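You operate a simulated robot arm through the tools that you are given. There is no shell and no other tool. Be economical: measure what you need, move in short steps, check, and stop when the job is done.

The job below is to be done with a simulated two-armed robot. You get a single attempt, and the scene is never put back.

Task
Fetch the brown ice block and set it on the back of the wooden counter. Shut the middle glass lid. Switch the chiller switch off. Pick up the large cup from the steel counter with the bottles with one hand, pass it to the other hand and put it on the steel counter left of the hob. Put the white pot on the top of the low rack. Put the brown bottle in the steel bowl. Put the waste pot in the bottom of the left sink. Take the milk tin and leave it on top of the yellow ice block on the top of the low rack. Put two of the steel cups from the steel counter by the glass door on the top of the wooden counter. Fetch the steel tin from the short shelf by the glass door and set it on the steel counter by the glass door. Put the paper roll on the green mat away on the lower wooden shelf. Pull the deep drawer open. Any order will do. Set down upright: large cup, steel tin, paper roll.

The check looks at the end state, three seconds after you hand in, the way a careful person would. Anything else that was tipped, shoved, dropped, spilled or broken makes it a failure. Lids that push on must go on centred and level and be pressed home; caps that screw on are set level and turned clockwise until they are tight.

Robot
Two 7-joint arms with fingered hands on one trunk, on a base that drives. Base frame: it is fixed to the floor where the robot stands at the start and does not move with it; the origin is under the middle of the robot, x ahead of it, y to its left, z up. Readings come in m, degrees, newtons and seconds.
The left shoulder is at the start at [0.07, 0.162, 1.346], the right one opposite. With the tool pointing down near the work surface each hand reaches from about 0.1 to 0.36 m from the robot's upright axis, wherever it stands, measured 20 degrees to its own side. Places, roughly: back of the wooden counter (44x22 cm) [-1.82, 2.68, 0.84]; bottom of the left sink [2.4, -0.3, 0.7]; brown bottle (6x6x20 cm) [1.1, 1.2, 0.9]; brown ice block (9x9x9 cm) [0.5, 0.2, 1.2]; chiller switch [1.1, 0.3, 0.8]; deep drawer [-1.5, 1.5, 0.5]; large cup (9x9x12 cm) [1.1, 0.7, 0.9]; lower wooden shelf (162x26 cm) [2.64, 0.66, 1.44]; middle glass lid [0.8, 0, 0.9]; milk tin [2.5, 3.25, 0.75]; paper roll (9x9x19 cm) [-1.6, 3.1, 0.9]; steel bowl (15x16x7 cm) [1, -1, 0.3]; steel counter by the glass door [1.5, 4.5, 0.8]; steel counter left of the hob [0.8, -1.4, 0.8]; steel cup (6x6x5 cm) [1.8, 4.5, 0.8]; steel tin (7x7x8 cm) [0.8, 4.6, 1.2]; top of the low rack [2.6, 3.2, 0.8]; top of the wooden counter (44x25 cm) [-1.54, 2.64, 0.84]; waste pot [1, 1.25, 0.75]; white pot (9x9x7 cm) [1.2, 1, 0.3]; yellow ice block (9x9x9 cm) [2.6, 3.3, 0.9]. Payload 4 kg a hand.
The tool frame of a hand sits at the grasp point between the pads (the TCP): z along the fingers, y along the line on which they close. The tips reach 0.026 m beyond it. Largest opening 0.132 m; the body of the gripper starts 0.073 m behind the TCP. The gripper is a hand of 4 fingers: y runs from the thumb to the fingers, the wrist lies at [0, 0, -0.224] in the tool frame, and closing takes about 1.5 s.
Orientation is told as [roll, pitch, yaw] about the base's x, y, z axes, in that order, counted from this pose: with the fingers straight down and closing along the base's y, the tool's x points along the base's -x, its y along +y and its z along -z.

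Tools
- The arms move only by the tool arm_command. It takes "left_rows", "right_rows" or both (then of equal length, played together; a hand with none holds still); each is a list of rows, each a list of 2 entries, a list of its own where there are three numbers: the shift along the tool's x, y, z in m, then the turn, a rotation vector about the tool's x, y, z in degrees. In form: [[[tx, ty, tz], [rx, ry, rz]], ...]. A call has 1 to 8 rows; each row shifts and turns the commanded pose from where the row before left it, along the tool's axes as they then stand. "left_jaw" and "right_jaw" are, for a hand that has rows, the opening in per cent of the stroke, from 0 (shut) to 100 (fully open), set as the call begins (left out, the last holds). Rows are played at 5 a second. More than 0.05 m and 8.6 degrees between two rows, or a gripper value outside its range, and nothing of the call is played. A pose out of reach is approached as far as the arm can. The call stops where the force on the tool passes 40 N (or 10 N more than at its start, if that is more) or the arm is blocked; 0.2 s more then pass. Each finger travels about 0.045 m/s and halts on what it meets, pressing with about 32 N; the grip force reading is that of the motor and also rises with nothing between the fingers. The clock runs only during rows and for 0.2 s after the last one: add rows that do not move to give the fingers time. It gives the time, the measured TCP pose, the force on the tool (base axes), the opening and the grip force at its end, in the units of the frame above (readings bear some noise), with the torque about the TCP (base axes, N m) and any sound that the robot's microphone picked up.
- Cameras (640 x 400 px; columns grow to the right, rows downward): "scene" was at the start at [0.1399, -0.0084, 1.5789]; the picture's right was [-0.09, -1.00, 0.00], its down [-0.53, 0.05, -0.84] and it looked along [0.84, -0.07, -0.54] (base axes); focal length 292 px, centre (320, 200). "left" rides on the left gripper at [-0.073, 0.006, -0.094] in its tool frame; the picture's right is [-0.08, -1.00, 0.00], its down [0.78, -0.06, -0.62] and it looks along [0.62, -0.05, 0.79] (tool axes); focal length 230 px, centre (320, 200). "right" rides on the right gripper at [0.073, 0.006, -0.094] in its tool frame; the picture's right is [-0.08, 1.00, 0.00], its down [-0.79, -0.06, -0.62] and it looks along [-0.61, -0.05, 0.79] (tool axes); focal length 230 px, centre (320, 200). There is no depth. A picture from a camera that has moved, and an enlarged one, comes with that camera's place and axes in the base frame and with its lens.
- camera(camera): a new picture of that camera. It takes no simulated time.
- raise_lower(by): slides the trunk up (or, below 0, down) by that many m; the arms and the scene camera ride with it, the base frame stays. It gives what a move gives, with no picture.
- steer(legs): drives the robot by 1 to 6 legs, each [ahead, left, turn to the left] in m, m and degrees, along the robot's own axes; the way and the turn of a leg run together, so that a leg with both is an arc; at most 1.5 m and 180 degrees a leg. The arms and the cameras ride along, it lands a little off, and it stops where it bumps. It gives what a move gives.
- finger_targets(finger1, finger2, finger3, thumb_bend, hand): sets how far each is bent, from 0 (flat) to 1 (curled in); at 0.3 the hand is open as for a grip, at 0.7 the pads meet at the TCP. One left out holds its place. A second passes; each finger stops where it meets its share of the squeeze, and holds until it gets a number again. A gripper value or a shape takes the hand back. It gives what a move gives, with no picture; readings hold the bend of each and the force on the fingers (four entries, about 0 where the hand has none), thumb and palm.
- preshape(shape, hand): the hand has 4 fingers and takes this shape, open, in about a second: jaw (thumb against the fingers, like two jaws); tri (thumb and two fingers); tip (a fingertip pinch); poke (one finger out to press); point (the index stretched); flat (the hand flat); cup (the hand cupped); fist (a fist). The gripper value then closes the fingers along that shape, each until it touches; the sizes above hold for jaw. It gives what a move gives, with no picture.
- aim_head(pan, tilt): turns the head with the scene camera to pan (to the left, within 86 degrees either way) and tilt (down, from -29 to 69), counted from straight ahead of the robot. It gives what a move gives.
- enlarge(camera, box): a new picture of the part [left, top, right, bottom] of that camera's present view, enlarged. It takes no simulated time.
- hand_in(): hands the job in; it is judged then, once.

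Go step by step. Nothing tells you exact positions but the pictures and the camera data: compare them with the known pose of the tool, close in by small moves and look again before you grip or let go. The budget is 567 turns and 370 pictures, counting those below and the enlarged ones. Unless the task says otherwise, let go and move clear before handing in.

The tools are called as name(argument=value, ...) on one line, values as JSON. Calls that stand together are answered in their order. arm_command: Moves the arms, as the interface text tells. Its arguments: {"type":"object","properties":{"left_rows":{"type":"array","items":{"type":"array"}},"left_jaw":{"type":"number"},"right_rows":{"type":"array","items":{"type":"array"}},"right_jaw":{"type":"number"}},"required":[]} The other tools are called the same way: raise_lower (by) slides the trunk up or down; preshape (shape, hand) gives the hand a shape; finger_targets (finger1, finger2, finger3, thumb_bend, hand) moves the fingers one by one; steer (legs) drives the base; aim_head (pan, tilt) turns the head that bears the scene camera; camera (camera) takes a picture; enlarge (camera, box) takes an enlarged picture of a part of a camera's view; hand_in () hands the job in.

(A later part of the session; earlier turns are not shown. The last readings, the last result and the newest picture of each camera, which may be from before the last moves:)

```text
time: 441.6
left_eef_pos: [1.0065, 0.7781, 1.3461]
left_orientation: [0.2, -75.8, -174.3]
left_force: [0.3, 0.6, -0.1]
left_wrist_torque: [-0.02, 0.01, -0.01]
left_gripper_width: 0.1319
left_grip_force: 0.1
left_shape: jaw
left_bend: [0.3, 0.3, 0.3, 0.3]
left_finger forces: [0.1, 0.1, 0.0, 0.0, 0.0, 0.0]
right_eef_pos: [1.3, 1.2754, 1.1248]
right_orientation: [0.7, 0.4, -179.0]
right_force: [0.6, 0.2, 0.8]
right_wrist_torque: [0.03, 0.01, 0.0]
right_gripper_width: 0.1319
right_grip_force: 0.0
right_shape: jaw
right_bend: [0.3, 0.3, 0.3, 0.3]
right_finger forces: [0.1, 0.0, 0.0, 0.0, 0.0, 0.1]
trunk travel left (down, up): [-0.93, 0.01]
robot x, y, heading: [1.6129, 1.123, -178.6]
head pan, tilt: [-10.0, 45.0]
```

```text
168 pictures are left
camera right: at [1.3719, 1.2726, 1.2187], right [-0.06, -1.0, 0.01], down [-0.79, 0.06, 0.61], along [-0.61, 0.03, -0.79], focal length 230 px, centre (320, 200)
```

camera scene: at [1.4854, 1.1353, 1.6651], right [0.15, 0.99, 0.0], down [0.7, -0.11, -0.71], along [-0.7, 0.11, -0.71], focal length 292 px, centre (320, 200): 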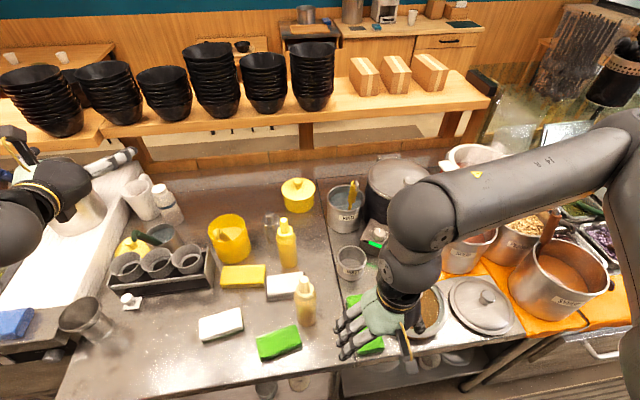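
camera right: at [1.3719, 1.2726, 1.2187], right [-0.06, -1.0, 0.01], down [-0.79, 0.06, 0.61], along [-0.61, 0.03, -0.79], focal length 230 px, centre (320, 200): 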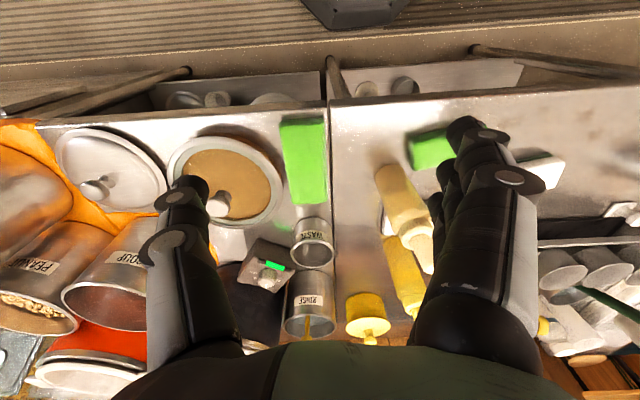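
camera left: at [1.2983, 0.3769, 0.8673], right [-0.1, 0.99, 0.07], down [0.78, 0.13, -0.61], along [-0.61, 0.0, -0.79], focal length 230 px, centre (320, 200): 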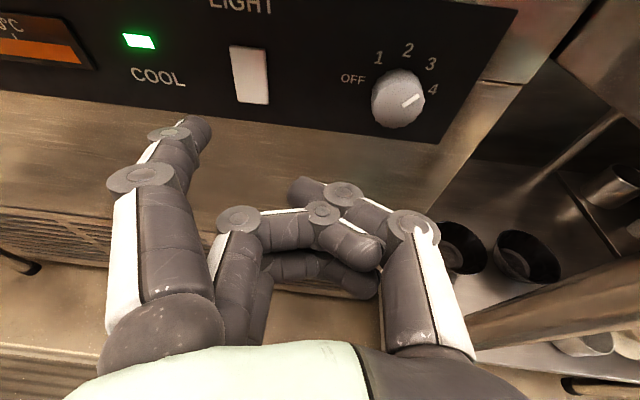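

The WASTE pot is at about (1.03, 1.302), rim ~0.92. I'll rotate the right hand 49° so the fingers fit between the neighbours, and go above it.

arm_command(right_rows=[[[0, 0, 0], [0, 0, 8.2]], [[0, 0, 0], [0, 0, 8.2]], [[0, 0, 0], [0, 0, 8.2]], [[0, 0, 0], [0, 0, 8.2]], [[0, 0, 0], [0, 0, 8.2]], [[0, 0, 0], [0, 0, 8.2]]])

arm_command(right_rows=[[[-0.033, 0.031, 0], [0, 0, 0]], [[-0.033, 0.031, 0], [0, 0, 0]], [[-0.033, 0.031, 0], [0, 0, 0]], [[-0.033, 0.031, 0], [0, 0, 0]], [[-0.033, 0.031, 0], [0, 0, 0]], [[-0.033, 0.031, 0], [0, 0, 0]], [[0, 0, 0], [0, 0, 0]]])

camera(camera="right")

camera(camera="scene")

```text
time: 443.0
left_eef_pos: [1.0058, 0.7781, 1.3446]
left_orientation: [0.3, -75.9, -174.5]
left_force: [-0.7, -0.1, -0.1]
left_wrist_torque: [0.02, -0.01, 0.02]
left_gripper_width: 0.1317
left_grip_force: 0.0
left_shape: jaw
left_bend: [0.3, 0.3, 0.3, 0.3]
left_finger forces: [0.0, 0.1, 0.1, 0.1, 0.0, 0.1]
right_eef_pos: [1.2995, 1.2757, 1.1252]
right_orientation: [0.1, 0.7, 131.6]
right_force: [0.5, 0.1, -0.1]
right_wrist_torque: [0.01, -0.02, 0.01]
right_gripper_width: 0.1318
right_grip_force: 0.1
right_shape: jaw
right_bend: [0.3, 0.3, 0.3, 0.3]
right_finger forces: [0.0, 0.0, 0.0, 0.1, 0.0, 0.0]
trunk travel left (down, up): [-0.93, 0.01]
robot x, y, heading: [1.6186, 1.1261, -178.7]
head pan, tilt: [-10.0, 45.0]
```

```text
time: 444.6
left_eef_pos: [1.0065, 0.7782, 1.3442]
left_orientation: [0.2, -75.7, -174.4]
left_force: [0.4, 0.5, -0.2]
left_wrist_torque: [0.0, -0.04, -0.02]
left_gripper_width: 0.1319
left_grip_force: 0.0
left_shape: jaw
left_bend: [0.3, 0.3, 0.3, 0.3]
left_finger forces: [0.0, 0.1, 0.1, 0.1, 0.0, 0.0]
right_eef_pos: [1.0288, 1.296, 1.1208]
right_orientation: [0.1, 0.8, 131.6]
right_force: [-0.5, 0.2, -0.3]
right_wrist_torque: [-0.01, -0.01, -0.01]
right_gripper_width: 0.1315
right_grip_force: 0.1
right_shape: jaw
right_bend: [0.3, 0.3, 0.3, 0.3]
right_finger forces: [0.0, 0.0, 0.0, 0.0, 0.0, 0.0]
trunk travel left (down, up): [-0.93, 0.01]
robot x, y, heading: [1.617, 1.1227, -178.7]
head pan, tilt: [-10.0, 45.0]
```

```text
167 pictures are left
camera right: at [1.0713, 1.2393, 1.2149], right [-0.8, -0.61, 0.0], down [-0.48, 0.63, 0.61], along [-0.37, 0.48, -0.8], focal length 230 px, centre (320, 200)
```

right: 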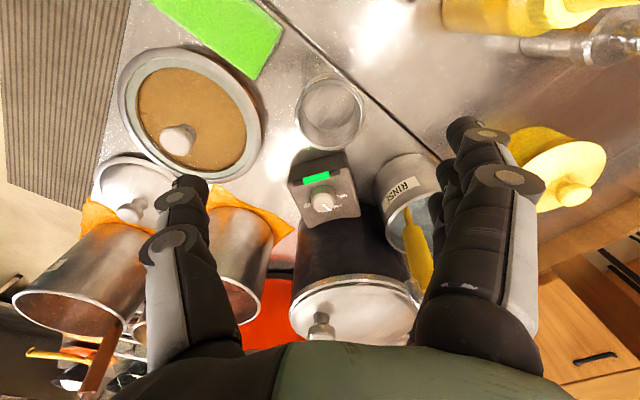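

```text
166 pictures are left
camera scene: at [1.4854, 1.1355, 1.6651], right [0.15, 0.99, 0.0], down [0.7, -0.11, -0.71], along [-0.7, 0.11, -0.71], focal length 292 px, centre (320, 200)
```

scene: 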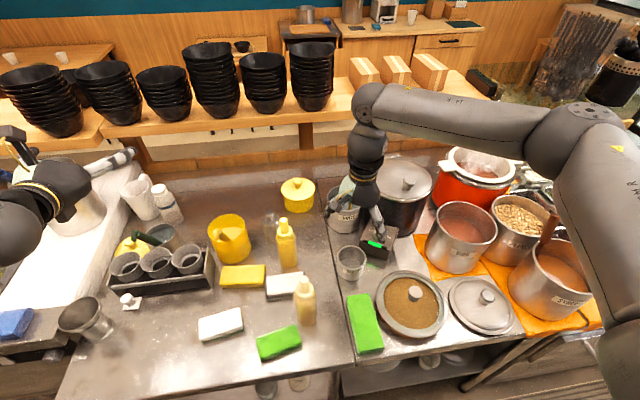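

Adjusting 2 cm and descending with the hand partly closed.

arm_command(right_rows=[[[-0.018, 0.011, 0], [0, 0, 0]], [[0, 0, 0.045], [0, 0, 0]], [[0, 0, 0.045], [0, 0, 0]], [[0, 0, 0.03], [0, 0, 0]], [[0, 0, 0], [0, 0, 0]]], right_jaw=82)

camera(camera="right")

```text
time: 445.8
left_eef_pos: [1.0057, 0.7775, 1.3447]
left_orientation: [0.2, -75.8, -174.4]
left_force: [0.9, 0.3, -0.2]
left_wrist_torque: [-0.05, -0.02, -0.02]
left_gripper_width: 0.1316
left_grip_force: 0.1
left_shape: jaw
left_bend: [0.3, 0.3, 0.3, 0.3]
left_finger forces: [0.0, 0.1, 0.0, 0.0, 0.1, 0.0]
right_eef_pos: [1.0113, 1.3025, 1.001]
right_orientation: [0.1, 0.8, 131.7]
right_force: [-0.1, 0.3, 0.0]
right_wrist_torque: [0.02, 0.01, 0.03]
right_gripper_width: 0.1084
right_grip_force: 0.0
right_shape: jaw
right_bend: [0.57, 0.57, 0.57, 0.53]
right_finger forces: [0.0, 0.0, 0.1, 0.0, 0.0, 0.0]
trunk travel left (down, up): [-0.93, 0.01]
robot x, y, heading: [1.6111, 1.1262, -178.8]
head pan, tilt: [-10.0, 45.0]
```

```text
165 pictures are left
camera right: at [1.0543, 1.2453, 1.0958], right [-0.8, -0.61, 0.0], down [-0.48, 0.63, 0.61], along [-0.37, 0.48, -0.8], focal length 230 px, centre (320, 200)
```

right: 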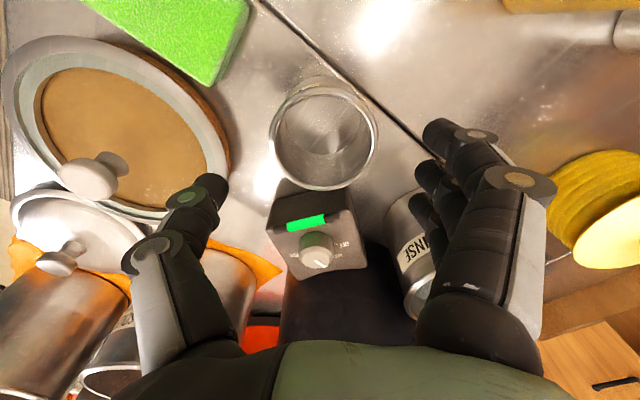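

arm_command(right_rows=[[[0, 0.003, 0.04], [0, 0, 0]], [[0, 0, 0.035], [0, 0, 0]], [[0, 0, 0.013], [0, 0, 0]], [[0, 0, 0], [0, 0, 0]]])

camera(camera="right")

```text
time: 446.8
left_eef_pos: [1.0054, 0.7783, 1.3453]
left_orientation: [0.2, -75.7, -174.5]
left_force: [-0.1, -0.7, -0.4]
left_wrist_torque: [0.0, -0.01, 0.02]
left_gripper_width: 0.1318
left_grip_force: 0.2
left_shape: jaw
left_bend: [0.3, 0.3, 0.3, 0.3]
left_finger forces: [0.0, 0.0, 0.0, 0.0, 0.0, 0.0]
right_eef_pos: [1.0075, 1.3021, 0.9138]
right_orientation: [0.1, 0.8, 131.6]
right_force: [-0.3, -0.1, -0.1]
right_wrist_torque: [-0.02, 0.02, 0.0]
right_gripper_width: 0.1086
right_grip_force: 0.1
right_shape: jaw
right_bend: [0.57, 0.57, 0.57, 0.53]
right_finger forces: [0.0, 0.0, 0.0, 0.0, 0.0, 0.0]
trunk travel left (down, up): [-0.93, 0.01]
robot x, y, heading: [1.6161, 1.1257, -178.6]
head pan, tilt: [-10.0, 45.0]
```

```text
164 pictures are left
camera right: at [1.0508, 1.2445, 1.0086], right [-0.8, -0.61, 0.0], down [-0.48, 0.63, 0.61], along [-0.37, 0.48, -0.8], focal length 230 px, centre (320, 200)
```

right: 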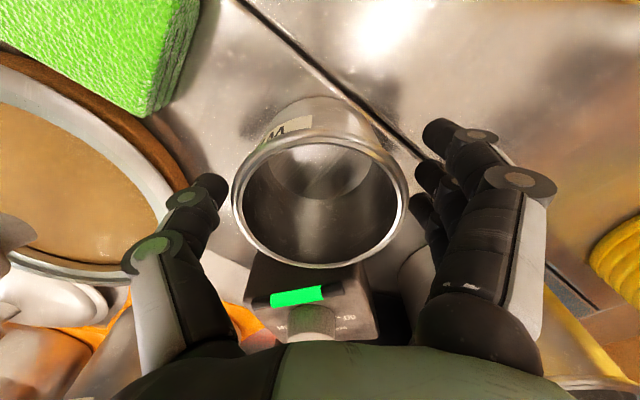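

arm_command(right_rows=[[[0, 0, 0.002], [0, 0, 0]], [[0, 0, 0], [0, 0, 0]], [[0, 0, 0], [0, 0, 0]], [[0, 0, 0], [0, 0, 0]], [[0, 0, 0], [0, 0, 0]], [[0, 0, 0], [0, 0, 0]]], right_jaw=45)

arm_command(right_rows=[[[0, 0, -0.03], [0, 0, 0]], [[0, 0, -0.04], [0, 0, 0]], [[0, 0, -0.045], [0, 0, 0]], [[0, 0, -0.045], [0, 0, 0]], [[0, 0, -0.03], [0, 0, 0]]])

camera(camera="right")

camera(camera="scene")

```text
time: 448.2
left_eef_pos: [1.0063, 0.7773, 1.3447]
left_orientation: [0.2, -75.8, -174.3]
left_force: [0.1, 0.6, 0.5]
left_wrist_torque: [0.02, -0.03, -0.02]
left_gripper_width: 0.1319
left_grip_force: 0.0
left_shape: jaw
left_bend: [0.3, 0.3, 0.3, 0.3]
left_finger forces: [0.0, 0.0, 0.0, 0.0, 0.0, 0.1]
right_eef_pos: [1.008, 1.3029, 0.911]
right_orientation: [0.1, 0.8, 131.7]
right_force: [0.7, 0.2, 0.0]
right_wrist_torque: [-0.02, 0.0, -0.03]
right_gripper_width: 0.0722
right_grip_force: 31.9
right_shape: jaw
right_bend: [0.73, 0.72, 0.72, 0.71]
right_finger forces: [9.4, 9.5, 9.6, 0.0, 28.8, 0.0]
trunk travel left (down, up): [-0.93, 0.01]
robot x, y, heading: [1.6166, 1.1228, -178.9]
head pan, tilt: [-10.0, 45.0]
```

```text
time: 449.4
left_eef_pos: [1.007, 0.7779, 1.3442]
left_orientation: [0.2, -75.7, -174.4]
left_force: [0.1, 0.5, 0.5]
left_wrist_torque: [0.0, -0.02, 0.01]
left_gripper_width: 0.132
left_grip_force: 0.0
left_shape: jaw
left_bend: [0.3, 0.3, 0.3, 0.3]
left_finger forces: [0.0, 0.0, 0.0, 0.0, 0.1, 0.0]
right_eef_pos: [1.0066, 1.3036, 1.1018]
right_orientation: [-0.1, 0.8, 131.7]
right_force: [0.3, 0.2, -2.3]
right_wrist_torque: [-0.02, 0.01, 0.01]
right_gripper_width: 0.0718
right_grip_force: 32.0
right_shape: jaw
right_bend: [0.73, 0.72, 0.72, 0.71]
right_finger forces: [9.7, 9.5, 10.0, 0.0, 28.7, 0.1]
trunk travel left (down, up): [-0.93, 0.01]
robot x, y, heading: [1.6126, 1.1252, -178.8]
head pan, tilt: [-10.0, 45.0]
```

```text
163 pictures are left
camera right: at [1.0492, 1.2468, 1.1966], right [-0.8, -0.6, 0.0], down [-0.48, 0.63, 0.61], along [-0.37, 0.48, -0.8], focal length 230 px, centre (320, 200)
```

right: 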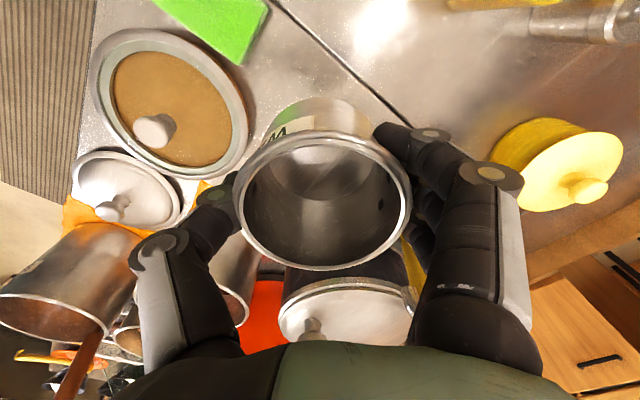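

```text
162 pictures are left
camera scene: at [1.4853, 1.135, 1.665], right [0.15, 0.99, 0.0], down [0.7, -0.11, -0.71], along [-0.7, 0.11, -0.71], focal length 292 px, centre (320, 200)
```

scene: 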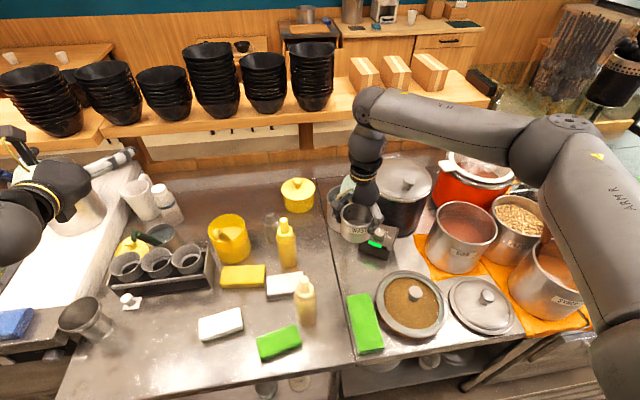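

The WASTE pot is lifted. Retracting, then turning around toward the sinks.

steer(legs=[[-0.1, 0, 0]])

arm_command(right_rows=[[[0, 0, -0.02], [0, 0, 0]], [[0.03, -0.035, 0], [0, 0, 0]], [[0.03, -0.035, 0], [0, 0, 0]], [[0.03, -0.035, 0], [0, 0, 0]]])

steer(legs=[[0, 0.6, 0], [0, 0, 178.7], [0, -0.55, 0]])

aim_head(pan=-8, tilt=40)

camera(camera="scene")

```text
time: 450.6
left_eef_pos: [1.0977, 0.779, 1.3417]
left_orientation: [0.3, -75.5, -174.6]
left_force: [0.4, 0.0, -0.7]
left_wrist_torque: [-0.02, 0.0, -0.01]
left_gripper_width: 0.1321
left_grip_force: 0.0
left_shape: jaw
left_bend: [0.3, 0.3, 0.3, 0.3]
left_finger forces: [0.0, 0.1, 0.0, 0.0, 0.1, 0.0]
right_eef_pos: [1.0973, 1.3061, 1.0992]
right_orientation: [0.0, 1.0, 131.7]
right_force: [-0.7, -0.7, -1.7]
right_wrist_torque: [0.0, -0.04, 0.03]
right_gripper_width: 0.0722
right_grip_force: 31.9
right_shape: jaw
right_bend: [0.73, 0.72, 0.72, 0.71]
right_finger forces: [9.7, 9.6, 9.9, 0.1, 28.6, 0.1]
trunk travel left (down, up): [-0.93, 0.01]
robot x, y, heading: [1.7116, 1.123, -178.7]
head pan, tilt: [-10.0, 45.0]
```

```text
time: 451.6
left_eef_pos: [1.1045, 0.7808, 1.3441]
left_orientation: [0.2, -75.8, -174.4]
left_force: [0.7, 0.8, 0.1]
left_wrist_torque: [0.02, 0.03, 0.02]
left_gripper_width: 0.1319
left_grip_force: 0.1
left_shape: jaw
left_bend: [0.3, 0.3, 0.3, 0.3]
left_finger forces: [0.0, 0.1, 0.0, 0.1, 0.0, 0.0]
right_eef_pos: [1.2431, 1.3087, 1.1226]
right_orientation: [0.1, 0.9, 131.7]
right_force: [-0.3, 0.8, -1.9]
right_wrist_torque: [0.0, 0.03, -0.02]
right_gripper_width: 0.0721
right_grip_force: 31.6
right_shape: jaw
right_bend: [0.73, 0.72, 0.72, 0.71]
right_finger forces: [9.9, 9.7, 10.1, 0.1, 28.8, 0.0]
trunk travel left (down, up): [-0.93, 0.01]
robot x, y, heading: [1.7135, 1.13, -178.9]
head pan, tilt: [-10.0, 45.0]
```

```text
time: 464.9
left_eef_pos: [2.3484, 0.3711, 1.3431]
left_orientation: [-0.1, -75.7, 7.5]
left_force: [0.0, 0.6, -0.2]
left_wrist_torque: [0.05, 0.02, -0.01]
left_gripper_width: 0.132
left_grip_force: 0.0
left_shape: jaw
left_bend: [0.3, 0.3, 0.3, 0.3]
left_finger forces: [0.0, 0.0, 0.0, 0.0, 0.0, 0.0]
right_eef_pos: [2.2255, -0.1606, 1.1215]
right_orientation: [0.1, 0.8, -46.6]
right_force: [0.4, 1.1, -2.0]
right_wrist_torque: [0.01, 0.0, 0.04]
right_gripper_width: 0.0705
right_grip_force: 31.9
right_shape: jaw
right_bend: [0.73, 0.72, 0.72, 0.71]
right_finger forces: [10.1, 9.5, 10.1, 0.0, 28.1, 0.0]
trunk travel left (down, up): [-0.93, 0.01]
robot x, y, heading: [1.7512, 0.0062, 3.1]
head pan, tilt: [-10.0, 45.0]
```

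```text
time: 465.6
left_eef_pos: [2.349, 0.3702, 1.344]
left_orientation: [0.1, -75.7, 7.2]
left_force: [0.3, 0.1, 1.1]
left_wrist_torque: [-0.03, 0.03, -0.02]
left_gripper_width: 0.1317
left_grip_force: 0.1
left_shape: jaw
left_bend: [0.3, 0.3, 0.3, 0.3]
left_finger forces: [0.0, 0.0, 0.1, 0.0, 0.1, 0.0]
right_eef_pos: [2.226, -0.1625, 1.1208]
right_orientation: [0.0, 0.8, -46.7]
right_force: [0.3, 0.1, -2.8]
right_wrist_torque: [-0.01, 0.0, -0.02]
right_gripper_width: 0.0707
right_grip_force: 32.2
right_shape: jaw
right_bend: [0.73, 0.72, 0.72, 0.71]
right_finger forces: [10.1, 9.5, 10.1, 0.0, 28.3, 0.0]
trunk travel left (down, up): [-0.93, 0.01]
robot x, y, heading: [1.747, 0.0057, 3.1]
head pan, tilt: [-8.0, 40.0]
```

```text
161 pictures are left
camera scene: at [1.8856, 0.0004, 1.6722], right [-0.09, -1.0, 0.0], down [-0.64, 0.06, -0.77], along [0.76, -0.07, -0.64], focal length 292 px, centre (320, 200)
```

scene: 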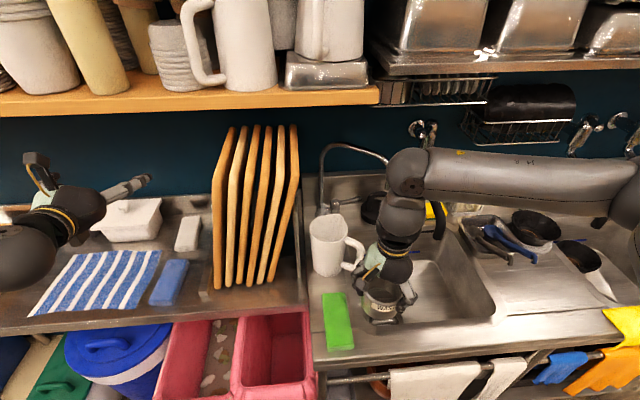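

camera(camera="right")

```text
160 pictures are left
camera right: at [2.1799, -0.1062, 1.2162], right [0.78, 0.63, 0.0], down [0.5, -0.62, 0.61], along [0.38, -0.47, -0.8], focal length 230 px, centre (320, 200)
```

right: 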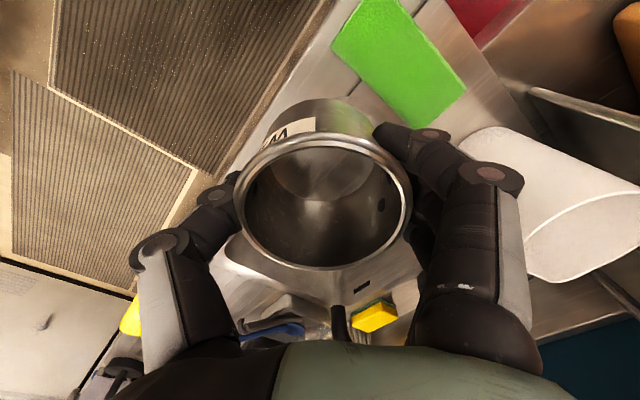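

The left basin spans about x 2.26–2.5, y −0.19…−0.53. I'll shift right and extend the right arm over it.

steer(legs=[[0, -0.16, -3.1]])

camera(camera="scene")

```text
time: 467.0
left_eef_pos: [2.3726, 0.1832, 1.3422]
left_orientation: [-0.5, -75.7, 4.7]
left_force: [0.2, 0.5, -0.6]
left_wrist_torque: [0.0, 0.0, 0.0]
left_gripper_width: 0.1317
left_grip_force: 0.0
left_shape: jaw
left_bend: [0.3, 0.3, 0.3, 0.3]
left_finger forces: [0.0, 0.0, 0.0, 0.0, 0.0, 0.0]
right_eef_pos: [2.2193, -0.3408, 1.1211]
right_orientation: [0.2, 0.7, -49.8]
right_force: [0.2, 0.1, -2.3]
right_wrist_torque: [0.03, 0.05, -0.01]
right_gripper_width: 0.0706
right_grip_force: 32.4
right_shape: jaw
right_bend: [0.73, 0.72, 0.72, 0.71]
right_finger forces: [10.1, 9.4, 10.0, 0.0, 28.3, 0.0]
trunk travel left (down, up): [-0.93, 0.01]
robot x, y, heading: [1.7551, -0.1519, -0.4]
head pan, tilt: [-8.0, 40.0]
```

```text
159 pictures are left
camera scene: at [1.889, -0.1583, 1.6723], right [-0.14, -0.99, 0.0], down [-0.64, 0.09, -0.77], along [0.76, -0.11, -0.64], focal length 292 px, centre (320, 200)
```

scene: 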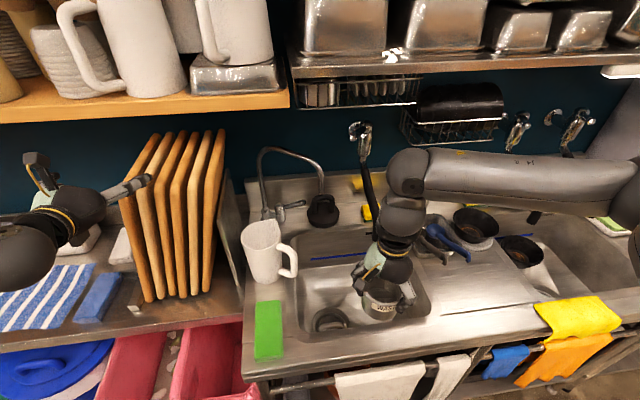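

Pot target: (2.41, −0.40) on the basin floor, beside the drain. Retracting the left hand from the boards first, then extending the right.

arm_command(left_rows=[[[0.008, 0.01, -0.035], [0, 0, 0]], [[0.008, 0.02, -0.035], [0, 0, 0]], [[0, 0.03, 0], [0, 0, 0]], [[0, 0.03, 0], [0, 0, 0]], [[0, 0, 0], [0, 0, 0]]], right_rows=[[[-0.035, 0.0228, 0], [0, 0, 0]], [[-0.035, 0.0228, 0], [0, 0, 0]], [[-0.035, 0.0228, 0.01], [0, 0, 0]], [[-0.035, 0.0228, 0.03], [0, 0, 0]], [[-0.035, 0.0228, 0.02], [0, 0, 0]]])

camera(camera="scene")

```text
refused: row 4 steps farther than a row can; nothing moved
```

```text
158 pictures are left
camera scene: at [1.889, -0.1583, 1.6723], right [-0.14, -0.99, 0.0], down [-0.64, 0.09, -0.77], along [0.76, -0.11, -0.64], focal length 292 px, centre (320, 200)
```

scene: 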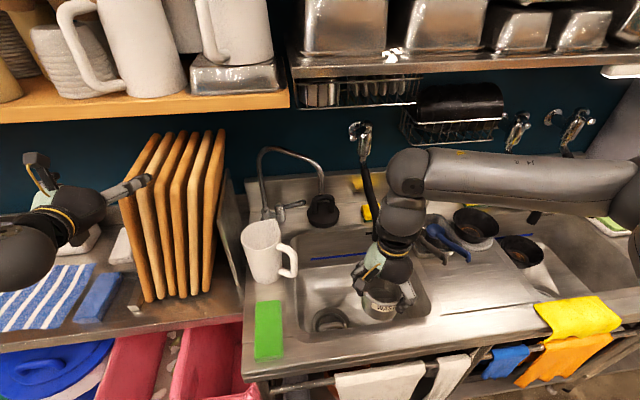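

arm_command(left_rows=[[[0.008, 0.01, -0.035], [0, 0, 0]], [[0.008, 0.02, -0.035], [0, 0, 0]], [[0, 0.03, 0], [0, 0, 0]], [[0, 0.03, 0], [0, 0, 0]], [[0, 0, 0], [0, 0, 0]]], right_rows=[[[-0.035, 0.0228, 0], [0, 0, 0]], [[-0.035, 0.0228, 0], [0, 0, 0]], [[-0.035, 0.0228, 0.01], [0, 0, 0]], [[-0.035, 0.0228, 0.01], [0, 0, 0]], [[-0.03, 0.0228, 0.02], [0, 0, 0]]])

camera(camera="scene")

camera(camera="right")

```text
time: 468.2
left_eef_pos: [2.2956, 0.2677, 1.3432]
left_orientation: [0.0, -75.6, 4.3]
left_force: [-0.6, -0.7, -0.7]
left_wrist_torque: [-0.02, -0.03, -0.03]
left_gripper_width: 0.132
left_grip_force: 0.1
left_shape: jaw
left_bend: [0.3, 0.3, 0.3, 0.3]
left_finger forces: [0.1, 0.1, 0.0, 0.0, 0.0, 0.0]
right_eef_pos: [2.4153, -0.3977, 1.0789]
right_orientation: [0.0, 0.9, -49.7]
right_force: [0.4, 0.1, -1.5]
right_wrist_torque: [-0.03, 0.02, 0.02]
right_gripper_width: 0.0704
right_grip_force: 31.7
right_shape: jaw
right_bend: [0.73, 0.72, 0.72, 0.71]
right_finger forces: [10.2, 9.4, 10.2, 0.1, 28.1, 0.1]
trunk travel left (down, up): [-0.93, 0.01]
robot x, y, heading: [1.7575, -0.1486, 0.1]
head pan, tilt: [-8.0, 40.0]
```

```text
157 pictures are left
camera scene: at [1.8907, -0.1604, 1.6721], right [-0.14, -0.99, 0.0], down [-0.64, 0.09, -0.77], along [0.76, -0.11, -0.64], focal length 292 px, centre (320, 200)
```

scene: 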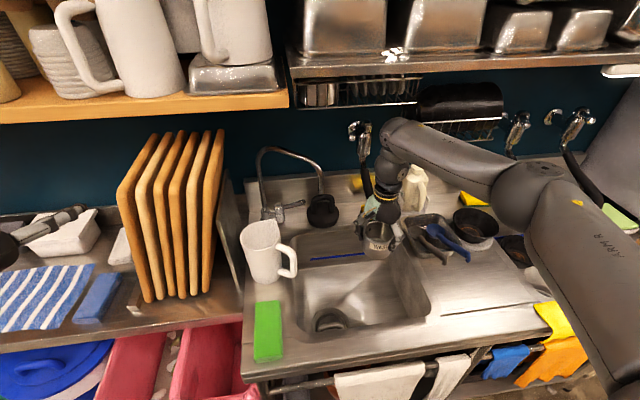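

```text
156 pictures are left
camera right: at [2.3726, -0.3393, 1.1731], right [0.81, 0.59, 0.0], down [0.47, -0.65, 0.61], along [0.35, -0.49, -0.8], focal length 230 px, centre (320, 200)
```

right: 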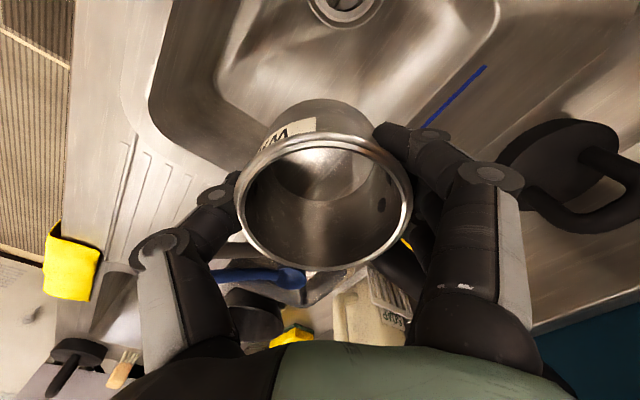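

The point below is clear basin floor next to the drain. Lowering with the trunk.

raise_lower(by=-0.27)

camera(camera="right")

camera(camera="scene")

```text
time: 470.9
left_eef_pos: [2.294, 0.2661, 1.075]
left_orientation: [0.2, -75.6, 4.0]
left_force: [0.6, 0.1, -0.4]
left_wrist_torque: [-0.02, -0.01, 0.02]
left_gripper_width: 0.1319
left_grip_force: 0.1
left_shape: jaw
left_bend: [0.3, 0.3, 0.3, 0.3]
left_finger forces: [0.0, 0.0, 0.0, 0.0, 0.0, 0.0]
right_eef_pos: [2.4139, -0.3998, 0.8095]
right_orientation: [0.3, 0.7, -49.8]
right_force: [0.7, -0.3, -1.6]
right_wrist_torque: [0.02, 0.02, 0.01]
right_gripper_width: 0.0705
right_grip_force: 32.2
right_shape: jaw
right_bend: [0.73, 0.72, 0.72, 0.71]
right_finger forces: [10.2, 9.5, 10.2, 0.0, 28.2, 0.0]
trunk travel left (down, up): [-0.66, 0.28]
robot x, y, heading: [1.752, -0.1505, -0.1]
head pan, tilt: [-8.0, 40.0]
```

```text
155 pictures are left
camera right: at [2.3714, -0.3407, 0.9038], right [0.81, 0.58, 0.0], down [0.46, -0.65, 0.6], along [0.35, -0.49, -0.8], focal length 230 px, centre (320, 200)
```

right: 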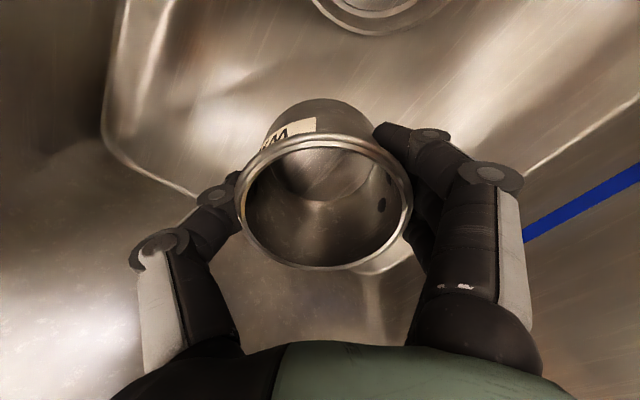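

```text
154 pictures are left
camera scene: at [1.8887, -0.1626, 1.4023], right [-0.14, -0.99, 0.0], down [-0.64, 0.09, -0.77], along [0.76, -0.11, -0.64], focal length 292 px, centre (320, 200)
```

scene: 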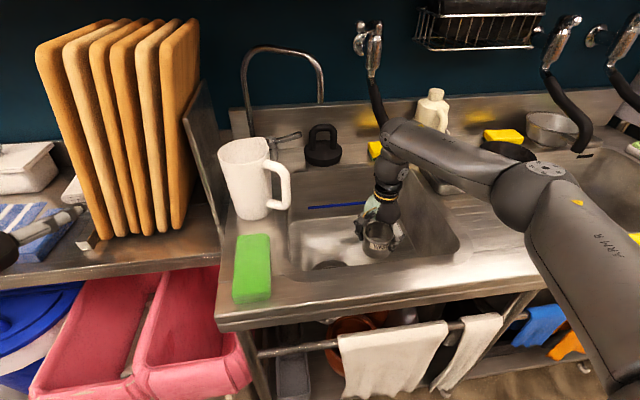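

arm_command(right_rows=[[[-0.004, -0.004, 0.02], [0, 0, 0]], [[0, 0, 0.012], [0, 0, 0]], [[0, 0, 0.008], [0, 0, 0]], [[0, 0, 0], [0, 0, 0]]])

```text
time: 471.9
left_eef_pos: [2.293, 0.2652, 1.0757]
left_orientation: [0.3, -75.7, 4.0]
left_force: [0.0, -0.5, 0.1]
left_wrist_torque: [0.04, 0.0, 0.01]
left_gripper_width: 0.1319
left_grip_force: 0.1
left_shape: jaw
left_bend: [0.3, 0.3, 0.3, 0.3]
left_finger forces: [0.0, 0.1, 0.1, 0.1, 0.0, 0.0]
right_eef_pos: [2.4129, -0.4045, 0.769]
right_orientation: [0.1, 1.0, -49.7]
right_force: [0.3, 0.5, -2.0]
right_wrist_torque: [0.03, 0.0, -0.01]
right_gripper_width: 0.0705
right_grip_force: 31.7
right_shape: jaw
right_bend: [0.73, 0.72, 0.72, 0.71]
right_finger forces: [10.3, 9.4, 10.2, 0.0, 28.1, 0.0]
trunk travel left (down, up): [-0.66, 0.28]
robot x, y, heading: [1.7545, -0.1486, -0.1]
head pan, tilt: [-8.0, 40.0]
```

arm_command(right_rows=[[[0, 0, 0.01], [0, 0, 0]], [[0, 0, 0.008], [0, 0, 0]], [[0, 0, 0.006], [0, 0, 0]], [[0, 0, 0], [0, 0, 0]]])

camera(camera="right")

```text
time: 472.7
left_eef_pos: [2.2912, 0.2657, 1.0763]
left_orientation: [-0.1, -75.9, 4.3]
left_force: [-0.4, -0.2, -0.5]
left_wrist_torque: [0.02, -0.03, 0.02]
left_gripper_width: 0.1317
left_grip_force: 0.1
left_shape: jaw
left_bend: [0.3, 0.3, 0.3, 0.3]
left_finger forces: [0.0, 0.0, 0.0, 0.1, 0.1, 0.0]
right_eef_pos: [2.415, -0.4034, 0.7601]
right_orientation: [0.9, 0.4, -49.9]
right_force: [-8.4, 0.1, 28.2]
right_wrist_torque: [-0.1, 0.45, -0.01]
right_gripper_width: 0.0691
right_grip_force: 32.3
right_shape: jaw
right_bend: [0.74, 0.73, 0.73, 0.72]
right_finger forces: [11.5, 9.3, 9.8, 0.0, 34.3, 0.1]
trunk travel left (down, up): [-0.66, 0.28]
robot x, y, heading: [1.7572, -0.1493, -0.3]
head pan, tilt: [-8.0, 40.0]
stopped in row 3 (right hand): the force on the tool passed its limit at 45 N (the readings are from after the stop); the commanded pose is now the measured one
```

```text
153 pictures are left
camera right: at [2.3722, -0.3448, 0.8542], right [0.81, 0.58, 0.01], down [0.45, -0.65, 0.61], along [0.36, -0.49, -0.79], focal length 230 px, centre (320, 200)
```

right: 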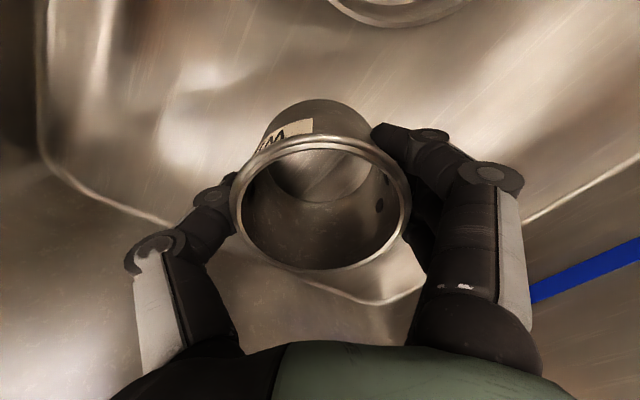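

On the basin floor. Releasing.

arm_command(right_rows=[[[0, 0, -0.004], [0, 0, 0]], [[0, 0, 0], [0, 0, 0]], [[0, 0, 0], [0, 0, 0]], [[0, 0, 0], [0, 0, 0]], [[0, 0, 0], [0, 0, 0]]], right_jaw=100)

arm_command(right_rows=[[[0, 0, -0.03], [0, 0, 0]], [[0, 0, -0.045], [0, 0, 0]], [[0, 0, -0.045], [0, 0, 0]]])

raise_lower(by=0.27)

camera(camera="right")

camera(camera="scene")

```text
time: 473.9
left_eef_pos: [2.2924, 0.2658, 1.0746]
left_orientation: [0.2, -75.8, 4.1]
left_force: [0.9, -0.1, -0.2]
left_wrist_torque: [-0.04, 0.0, 0.0]
left_gripper_width: 0.132
left_grip_force: 0.0
left_shape: jaw
left_bend: [0.3, 0.3, 0.3, 0.3]
left_finger forces: [0.1, 0.0, 0.1, 0.0, 0.0, 0.0]
right_eef_pos: [2.4175, -0.4049, 0.7582]
right_orientation: [0.7, 0.6, -49.9]
right_force: [0.3, -0.9, 1.2]
right_wrist_torque: [0.0, 0.02, -0.01]
right_gripper_width: 0.1318
right_grip_force: 0.0
right_shape: jaw
right_bend: [0.3, 0.3, 0.3, 0.3]
right_finger forces: [0.0, 0.0, 0.0, 0.2, 0.0, 0.0]
trunk travel left (down, up): [-0.66, 0.28]
robot x, y, heading: [1.7564, -0.1509, -0.4]
head pan, tilt: [-8.0, 40.0]
```

```text
time: 474.7
left_eef_pos: [2.2922, 0.2653, 1.0747]
left_orientation: [0.0, -75.8, 4.1]
left_force: [-0.1, -0.6, 0.4]
left_wrist_torque: [0.0, -0.04, 0.01]
left_gripper_width: 0.132
left_grip_force: 0.1
left_shape: jaw
left_bend: [0.3, 0.3, 0.3, 0.3]
left_finger forces: [0.2, 0.1, 0.0, 0.0, 0.1, 0.0]
right_eef_pos: [2.4142, -0.4045, 0.878]
right_orientation: [0.6, 0.5, -49.9]
right_force: [1.1, 0.7, -0.4]
right_wrist_torque: [-0.03, -0.03, 0.0]
right_gripper_width: 0.1316
right_grip_force: 0.1
right_shape: jaw
right_bend: [0.3, 0.3, 0.3, 0.3]
right_finger forces: [0.0, 0.1, 0.0, 0.1, 0.1, 0.0]
trunk travel left (down, up): [-0.66, 0.28]
robot x, y, heading: [1.754, -0.1479, -0.3]
head pan, tilt: [-8.0, 40.0]
```

```text
time: 477.4
left_eef_pos: [2.2924, 0.2659, 1.3437]
left_orientation: [0.3, -75.9, 4.1]
left_force: [0.0, 1.3, 0.5]
left_wrist_torque: [0.0, 0.01, 0.01]
left_gripper_width: 0.1318
left_grip_force: 0.1
left_shape: jaw
left_bend: [0.3, 0.3, 0.3, 0.3]
left_finger forces: [0.0, 0.1, 0.1, 0.0, 0.1, 0.1]
right_eef_pos: [2.4163, -0.4042, 1.1475]
right_orientation: [0.6, 0.6, -49.8]
right_force: [0.0, -0.8, -0.5]
right_wrist_torque: [0.01, -0.05, 0.0]
right_gripper_width: 0.1322
right_grip_force: 0.0
right_shape: jaw
right_bend: [0.3, 0.3, 0.3, 0.3]
right_finger forces: [0.1, 0.0, 0.1, 0.0, 0.0, 0.0]
trunk travel left (down, up): [-0.93, 0.01]
robot x, y, heading: [1.7564, -0.1484, -0.2]
head pan, tilt: [-8.0, 40.0]
```

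```text
152 pictures are left
camera right: at [2.3727, -0.346, 1.2418], right [0.81, 0.58, 0.01], down [0.46, -0.65, 0.61], along [0.36, -0.49, -0.79], focal length 230 px, centre (320, 200)
```

right: 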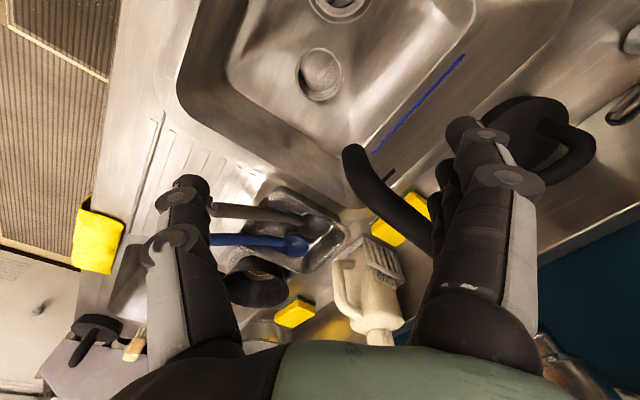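

```text
151 pictures are left
camera scene: at [1.8886, -0.1625, 1.6722], right [-0.14, -0.99, 0.0], down [-0.64, 0.09, -0.77], along [0.76, -0.11, -0.64], focal length 292 px, centre (320, 200)
```

scene: 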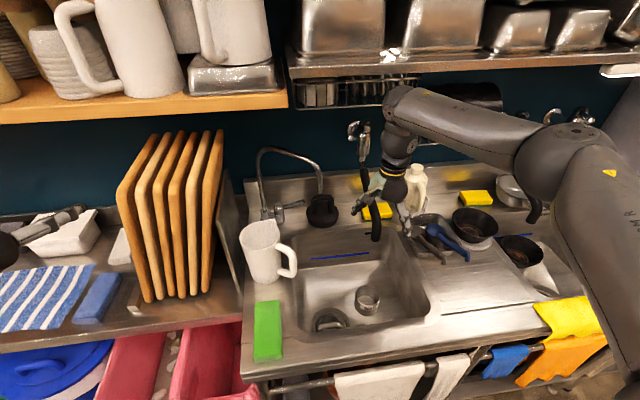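

The WASTE pot sits in the left sink. Next the white pot on the lower shelf: retracting and turning around.

arm_command(right_rows=[[[0.032, -0.038, 0], [0, 0, 0]], [[0.032, -0.038, 0], [0, 0, 0]], [[0.032, -0.038, 0], [0, 0, 0]], [[0.03, -0.035, 0], [0, 0, 0]]], left_rows=[[[0, 0, 0], [0, 7.5, 0]], [[0, 0, 0], [0, 7.5, 0]], [[0, 0, 0], [0, 7.5, 0]], [[0, 0, 0], [0, 7.5, 0]]])

steer(legs=[[-0.1, 0, 0], [0, 0.75, 0], [0, 0, 180], [0, -0.65, 0]])

aim_head(pan=15, tilt=50)

camera(camera="scene")

```text
time: 478.4
left_eef_pos: [2.2951, 0.2681, 1.344]
left_orientation: [-0.2, -45.6, 4.6]
left_force: [0.3, 0.3, -0.2]
left_wrist_torque: [0.0, -0.04, -0.04]
left_gripper_width: 0.1318
left_grip_force: 0.0
left_shape: jaw
left_bend: [0.3, 0.3, 0.3, 0.3]
left_finger forces: [0.0, 0.0, 0.0, 0.0, 0.0, 0.0]
right_eef_pos: [2.2226, -0.4016, 1.1434]
right_orientation: [0.7, 0.6, -50.0]
right_force: [0.6, -0.1, 0.3]
right_wrist_torque: [0.02, 0.01, -0.01]
right_gripper_width: 0.1318
right_grip_force: 0.1
right_shape: jaw
right_bend: [0.3, 0.3, 0.3, 0.3]
right_finger forces: [0.0, 0.0, 0.0, 0.1, 0.0, 0.1]
trunk travel left (down, up): [-0.93, 0.01]
robot x, y, heading: [1.7542, -0.1494, -0.3]
head pan, tilt: [-8.0, 40.0]
```

```text
time: 493.8
left_eef_pos: [1.1195, 0.8244, 1.3439]
left_orientation: [0.0, -45.7, -175.3]
left_force: [0.5, 0.5, -0.6]
left_wrist_torque: [0.02, -0.01, -0.03]
left_gripper_width: 0.1319
left_grip_force: 0.1
left_shape: jaw
left_bend: [0.3, 0.3, 0.3, 0.3]
left_finger forces: [0.2, 0.0, 0.0, 0.0, 0.0, 0.0]
right_eef_pos: [1.1883, 1.4937, 1.1431]
right_orientation: [0.6, 0.4, 130.5]
right_force: [0.8, -0.4, 0.3]
right_wrist_torque: [0.01, 0.02, -0.02]
right_gripper_width: 0.1319
right_grip_force: 0.0
right_shape: jaw
right_bend: [0.3, 0.3, 0.3, 0.3]
right_finger forces: [0.0, 0.0, 0.0, 0.0, 0.0, 0.1]
trunk travel left (down, up): [-0.93, 0.01]
robot x, y, heading: [1.6592, 1.2468, -179.9]
head pan, tilt: [-8.0, 40.0]
```

```text
time: 494.7
left_eef_pos: [1.1193, 0.8273, 1.3451]
left_orientation: [0.1, -45.8, -175.3]
left_force: [-1.1, 0.3, 0.5]
left_wrist_torque: [0.01, 0.01, -0.05]
left_gripper_width: 0.1319
left_grip_force: 0.1
left_shape: jaw
left_bend: [0.3, 0.3, 0.3, 0.3]
left_finger forces: [0.0, 0.0, 0.1, 0.0, 0.0, 0.1]
right_eef_pos: [1.188, 1.4955, 1.1422]
right_orientation: [0.5, 0.6, 130.5]
right_force: [0.0, 0.0, -0.1]
right_wrist_torque: [0.0, 0.01, 0.0]
right_gripper_width: 0.132
right_grip_force: 0.0
right_shape: jaw
right_bend: [0.3, 0.3, 0.3, 0.3]
right_finger forces: [0.0, 0.0, 0.1, 0.1, 0.0, 0.0]
trunk travel left (down, up): [-0.93, 0.01]
robot x, y, heading: [1.655, 1.2453, -180.0]
head pan, tilt: [15.0, 50.0]
```

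```text
150 pictures are left
camera scene: at [1.5331, 1.2249, 1.6582], right [-0.26, 0.97, 0.0], down [0.74, 0.2, -0.64], along [-0.62, -0.17, -0.77], focal length 292 px, centre (320, 200)
```

scene: 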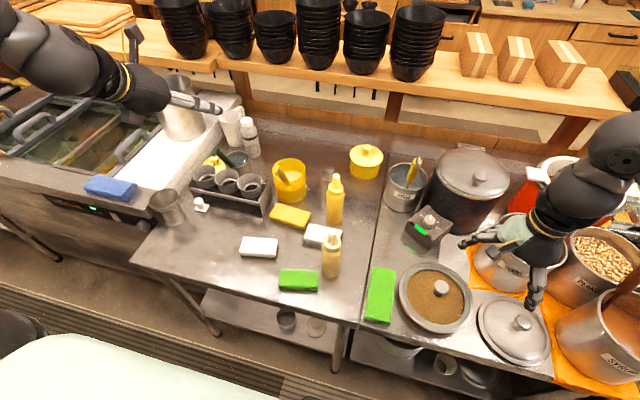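

steer(legs=[[-0.24, 0, 0], [0, -0.14, 0]])

raise_lower(by=-0.4)

raise_lower(by=-0.3)

aim_head(pan=30, tilt=30)

camera(camera="scene")

camera(camera="left")

```text
time: 497.4
left_eef_pos: [1.3578, 0.9596, 1.3437]
left_orientation: [-0.1, -45.8, -174.8]
left_force: [1.4, -0.2, 0.1]
left_wrist_torque: [0.01, 0.02, -0.03]
left_gripper_width: 0.1319
left_grip_force: 0.0
left_shape: jaw
left_bend: [0.3, 0.3, 0.3, 0.3]
left_finger forces: [0.1, 0.0, 0.1, 0.1, 0.1, 0.0]
right_eef_pos: [1.421, 1.6301, 1.142]
right_orientation: [0.6, 0.4, 130.9]
right_force: [0.8, 0.3, 0.6]
right_wrist_torque: [0.02, 0.01, 0.04]
right_gripper_width: 0.1316
right_grip_force: 0.2
right_shape: jaw
right_bend: [0.3, 0.3, 0.3, 0.3]
right_finger forces: [0.0, 0.0, 0.0, 0.1, 0.0, 0.0]
trunk travel left (down, up): [-0.93, 0.01]
robot x, y, heading: [1.8924, 1.3879, -179.3]
head pan, tilt: [15.0, 50.0]
```

```text
time: 501.2
left_eef_pos: [1.3572, 0.9617, 0.9452]
left_orientation: [0.2, -45.7, -174.9]
left_force: [-0.4, 1.0, 0.7]
left_wrist_torque: [0.0, -0.03, 0.01]
left_gripper_width: 0.132
left_grip_force: 0.0
left_shape: jaw
left_bend: [0.3, 0.3, 0.3, 0.3]
left_finger forces: [0.1, 0.0, 0.0, 0.0, 0.0, 0.1]
right_eef_pos: [1.4198, 1.633, 0.742]
right_orientation: [0.7, 0.6, 130.9]
right_force: [0.4, 0.6, -0.1]
right_wrist_torque: [-0.01, -0.02, 0.01]
right_gripper_width: 0.1319
right_grip_force: 0.1
right_shape: jaw
right_bend: [0.3, 0.3, 0.3, 0.3]
right_finger forces: [0.1, 0.0, 0.1, 0.0, 0.0, 0.0]
trunk travel left (down, up): [-0.53, 0.41]
robot x, y, heading: [1.8947, 1.3838, -179.1]
head pan, tilt: [15.0, 50.0]
```

```text
time: 504.2
left_eef_pos: [1.3578, 0.9619, 0.6458]
left_orientation: [0.1, -45.9, -175.0]
left_force: [-0.3, 0.5, -0.8]
left_wrist_torque: [0.05, 0.0, -0.02]
left_gripper_width: 0.1318
left_grip_force: 0.0
left_shape: jaw
left_bend: [0.3, 0.3, 0.3, 0.3]
left_finger forces: [0.0, 0.1, 0.0, 0.1, 0.0, 0.0]
right_eef_pos: [1.4211, 1.6327, 0.4429]
right_orientation: [0.7, 0.6, 130.9]
right_force: [0.2, -0.6, -0.7]
right_wrist_torque: [0.04, 0.02, -0.05]
right_gripper_width: 0.1318
right_grip_force: 0.0
right_shape: jaw
right_bend: [0.3, 0.3, 0.3, 0.3]
right_finger forces: [0.0, 0.0, 0.0, 0.1, 0.1, 0.0]
trunk travel left (down, up): [-0.23, 0.71]
robot x, y, heading: [1.8889, 1.3854, -179.6]
head pan, tilt: [15.0, 50.0]
```

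```text
time: 505.0
left_eef_pos: [1.3571, 0.9634, 0.6445]
left_orientation: [0.0, -45.6, -175.1]
left_force: [-0.2, 0.2, -0.5]
left_wrist_torque: [0.0, -0.01, 0.01]
left_gripper_width: 0.1319
left_grip_force: 0.0
left_shape: jaw
left_bend: [0.3, 0.3, 0.3, 0.3]
left_finger forces: [0.1, 0.0, 0.1, 0.0, 0.1, 0.1]
right_eef_pos: [1.4199, 1.6322, 0.4435]
right_orientation: [0.7, 0.5, 130.8]
right_force: [-1.1, -0.2, -0.1]
right_wrist_torque: [0.0, 0.01, -0.02]
right_gripper_width: 0.132
right_grip_force: 0.0
right_shape: jaw
right_bend: [0.3, 0.3, 0.3, 0.3]
right_finger forces: [0.0, 0.0, 0.1, 0.0, 0.0, 0.1]
trunk travel left (down, up): [-0.23, 0.71]
robot x, y, heading: [1.8899, 1.3829, -179.3]
head pan, tilt: [30.0, 30.0]
```

```text
149 pictures are left
camera scene: at [1.7643, 1.3384, 0.9876], right [-0.51, 0.86, 0.0], down [0.43, 0.25, -0.87], along [-0.75, -0.44, -0.5], focal length 292 px, centre (320, 200)
```

scene: 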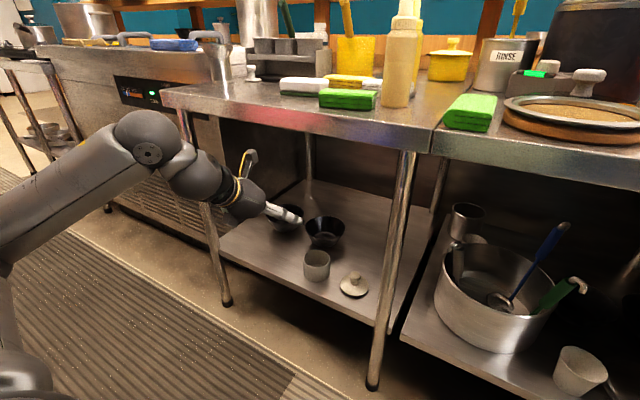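

```text
148 pictures are left
camera left: at [1.3731, 0.9587, 0.7612], right [-0.14, 0.99, 0.05], down [0.98, 0.15, -0.13], along [-0.14, 0.03, -0.99], focal length 230 px, centre (320, 200)
```

left: 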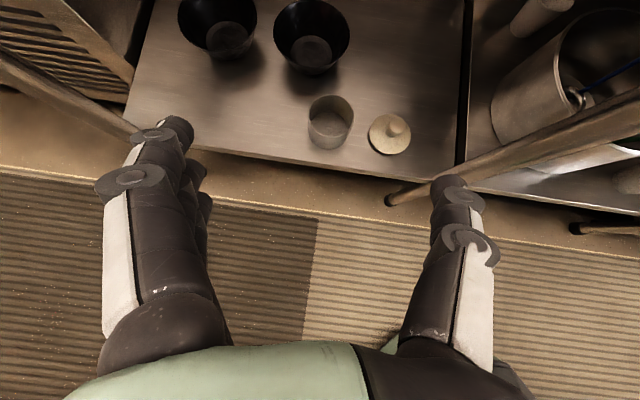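

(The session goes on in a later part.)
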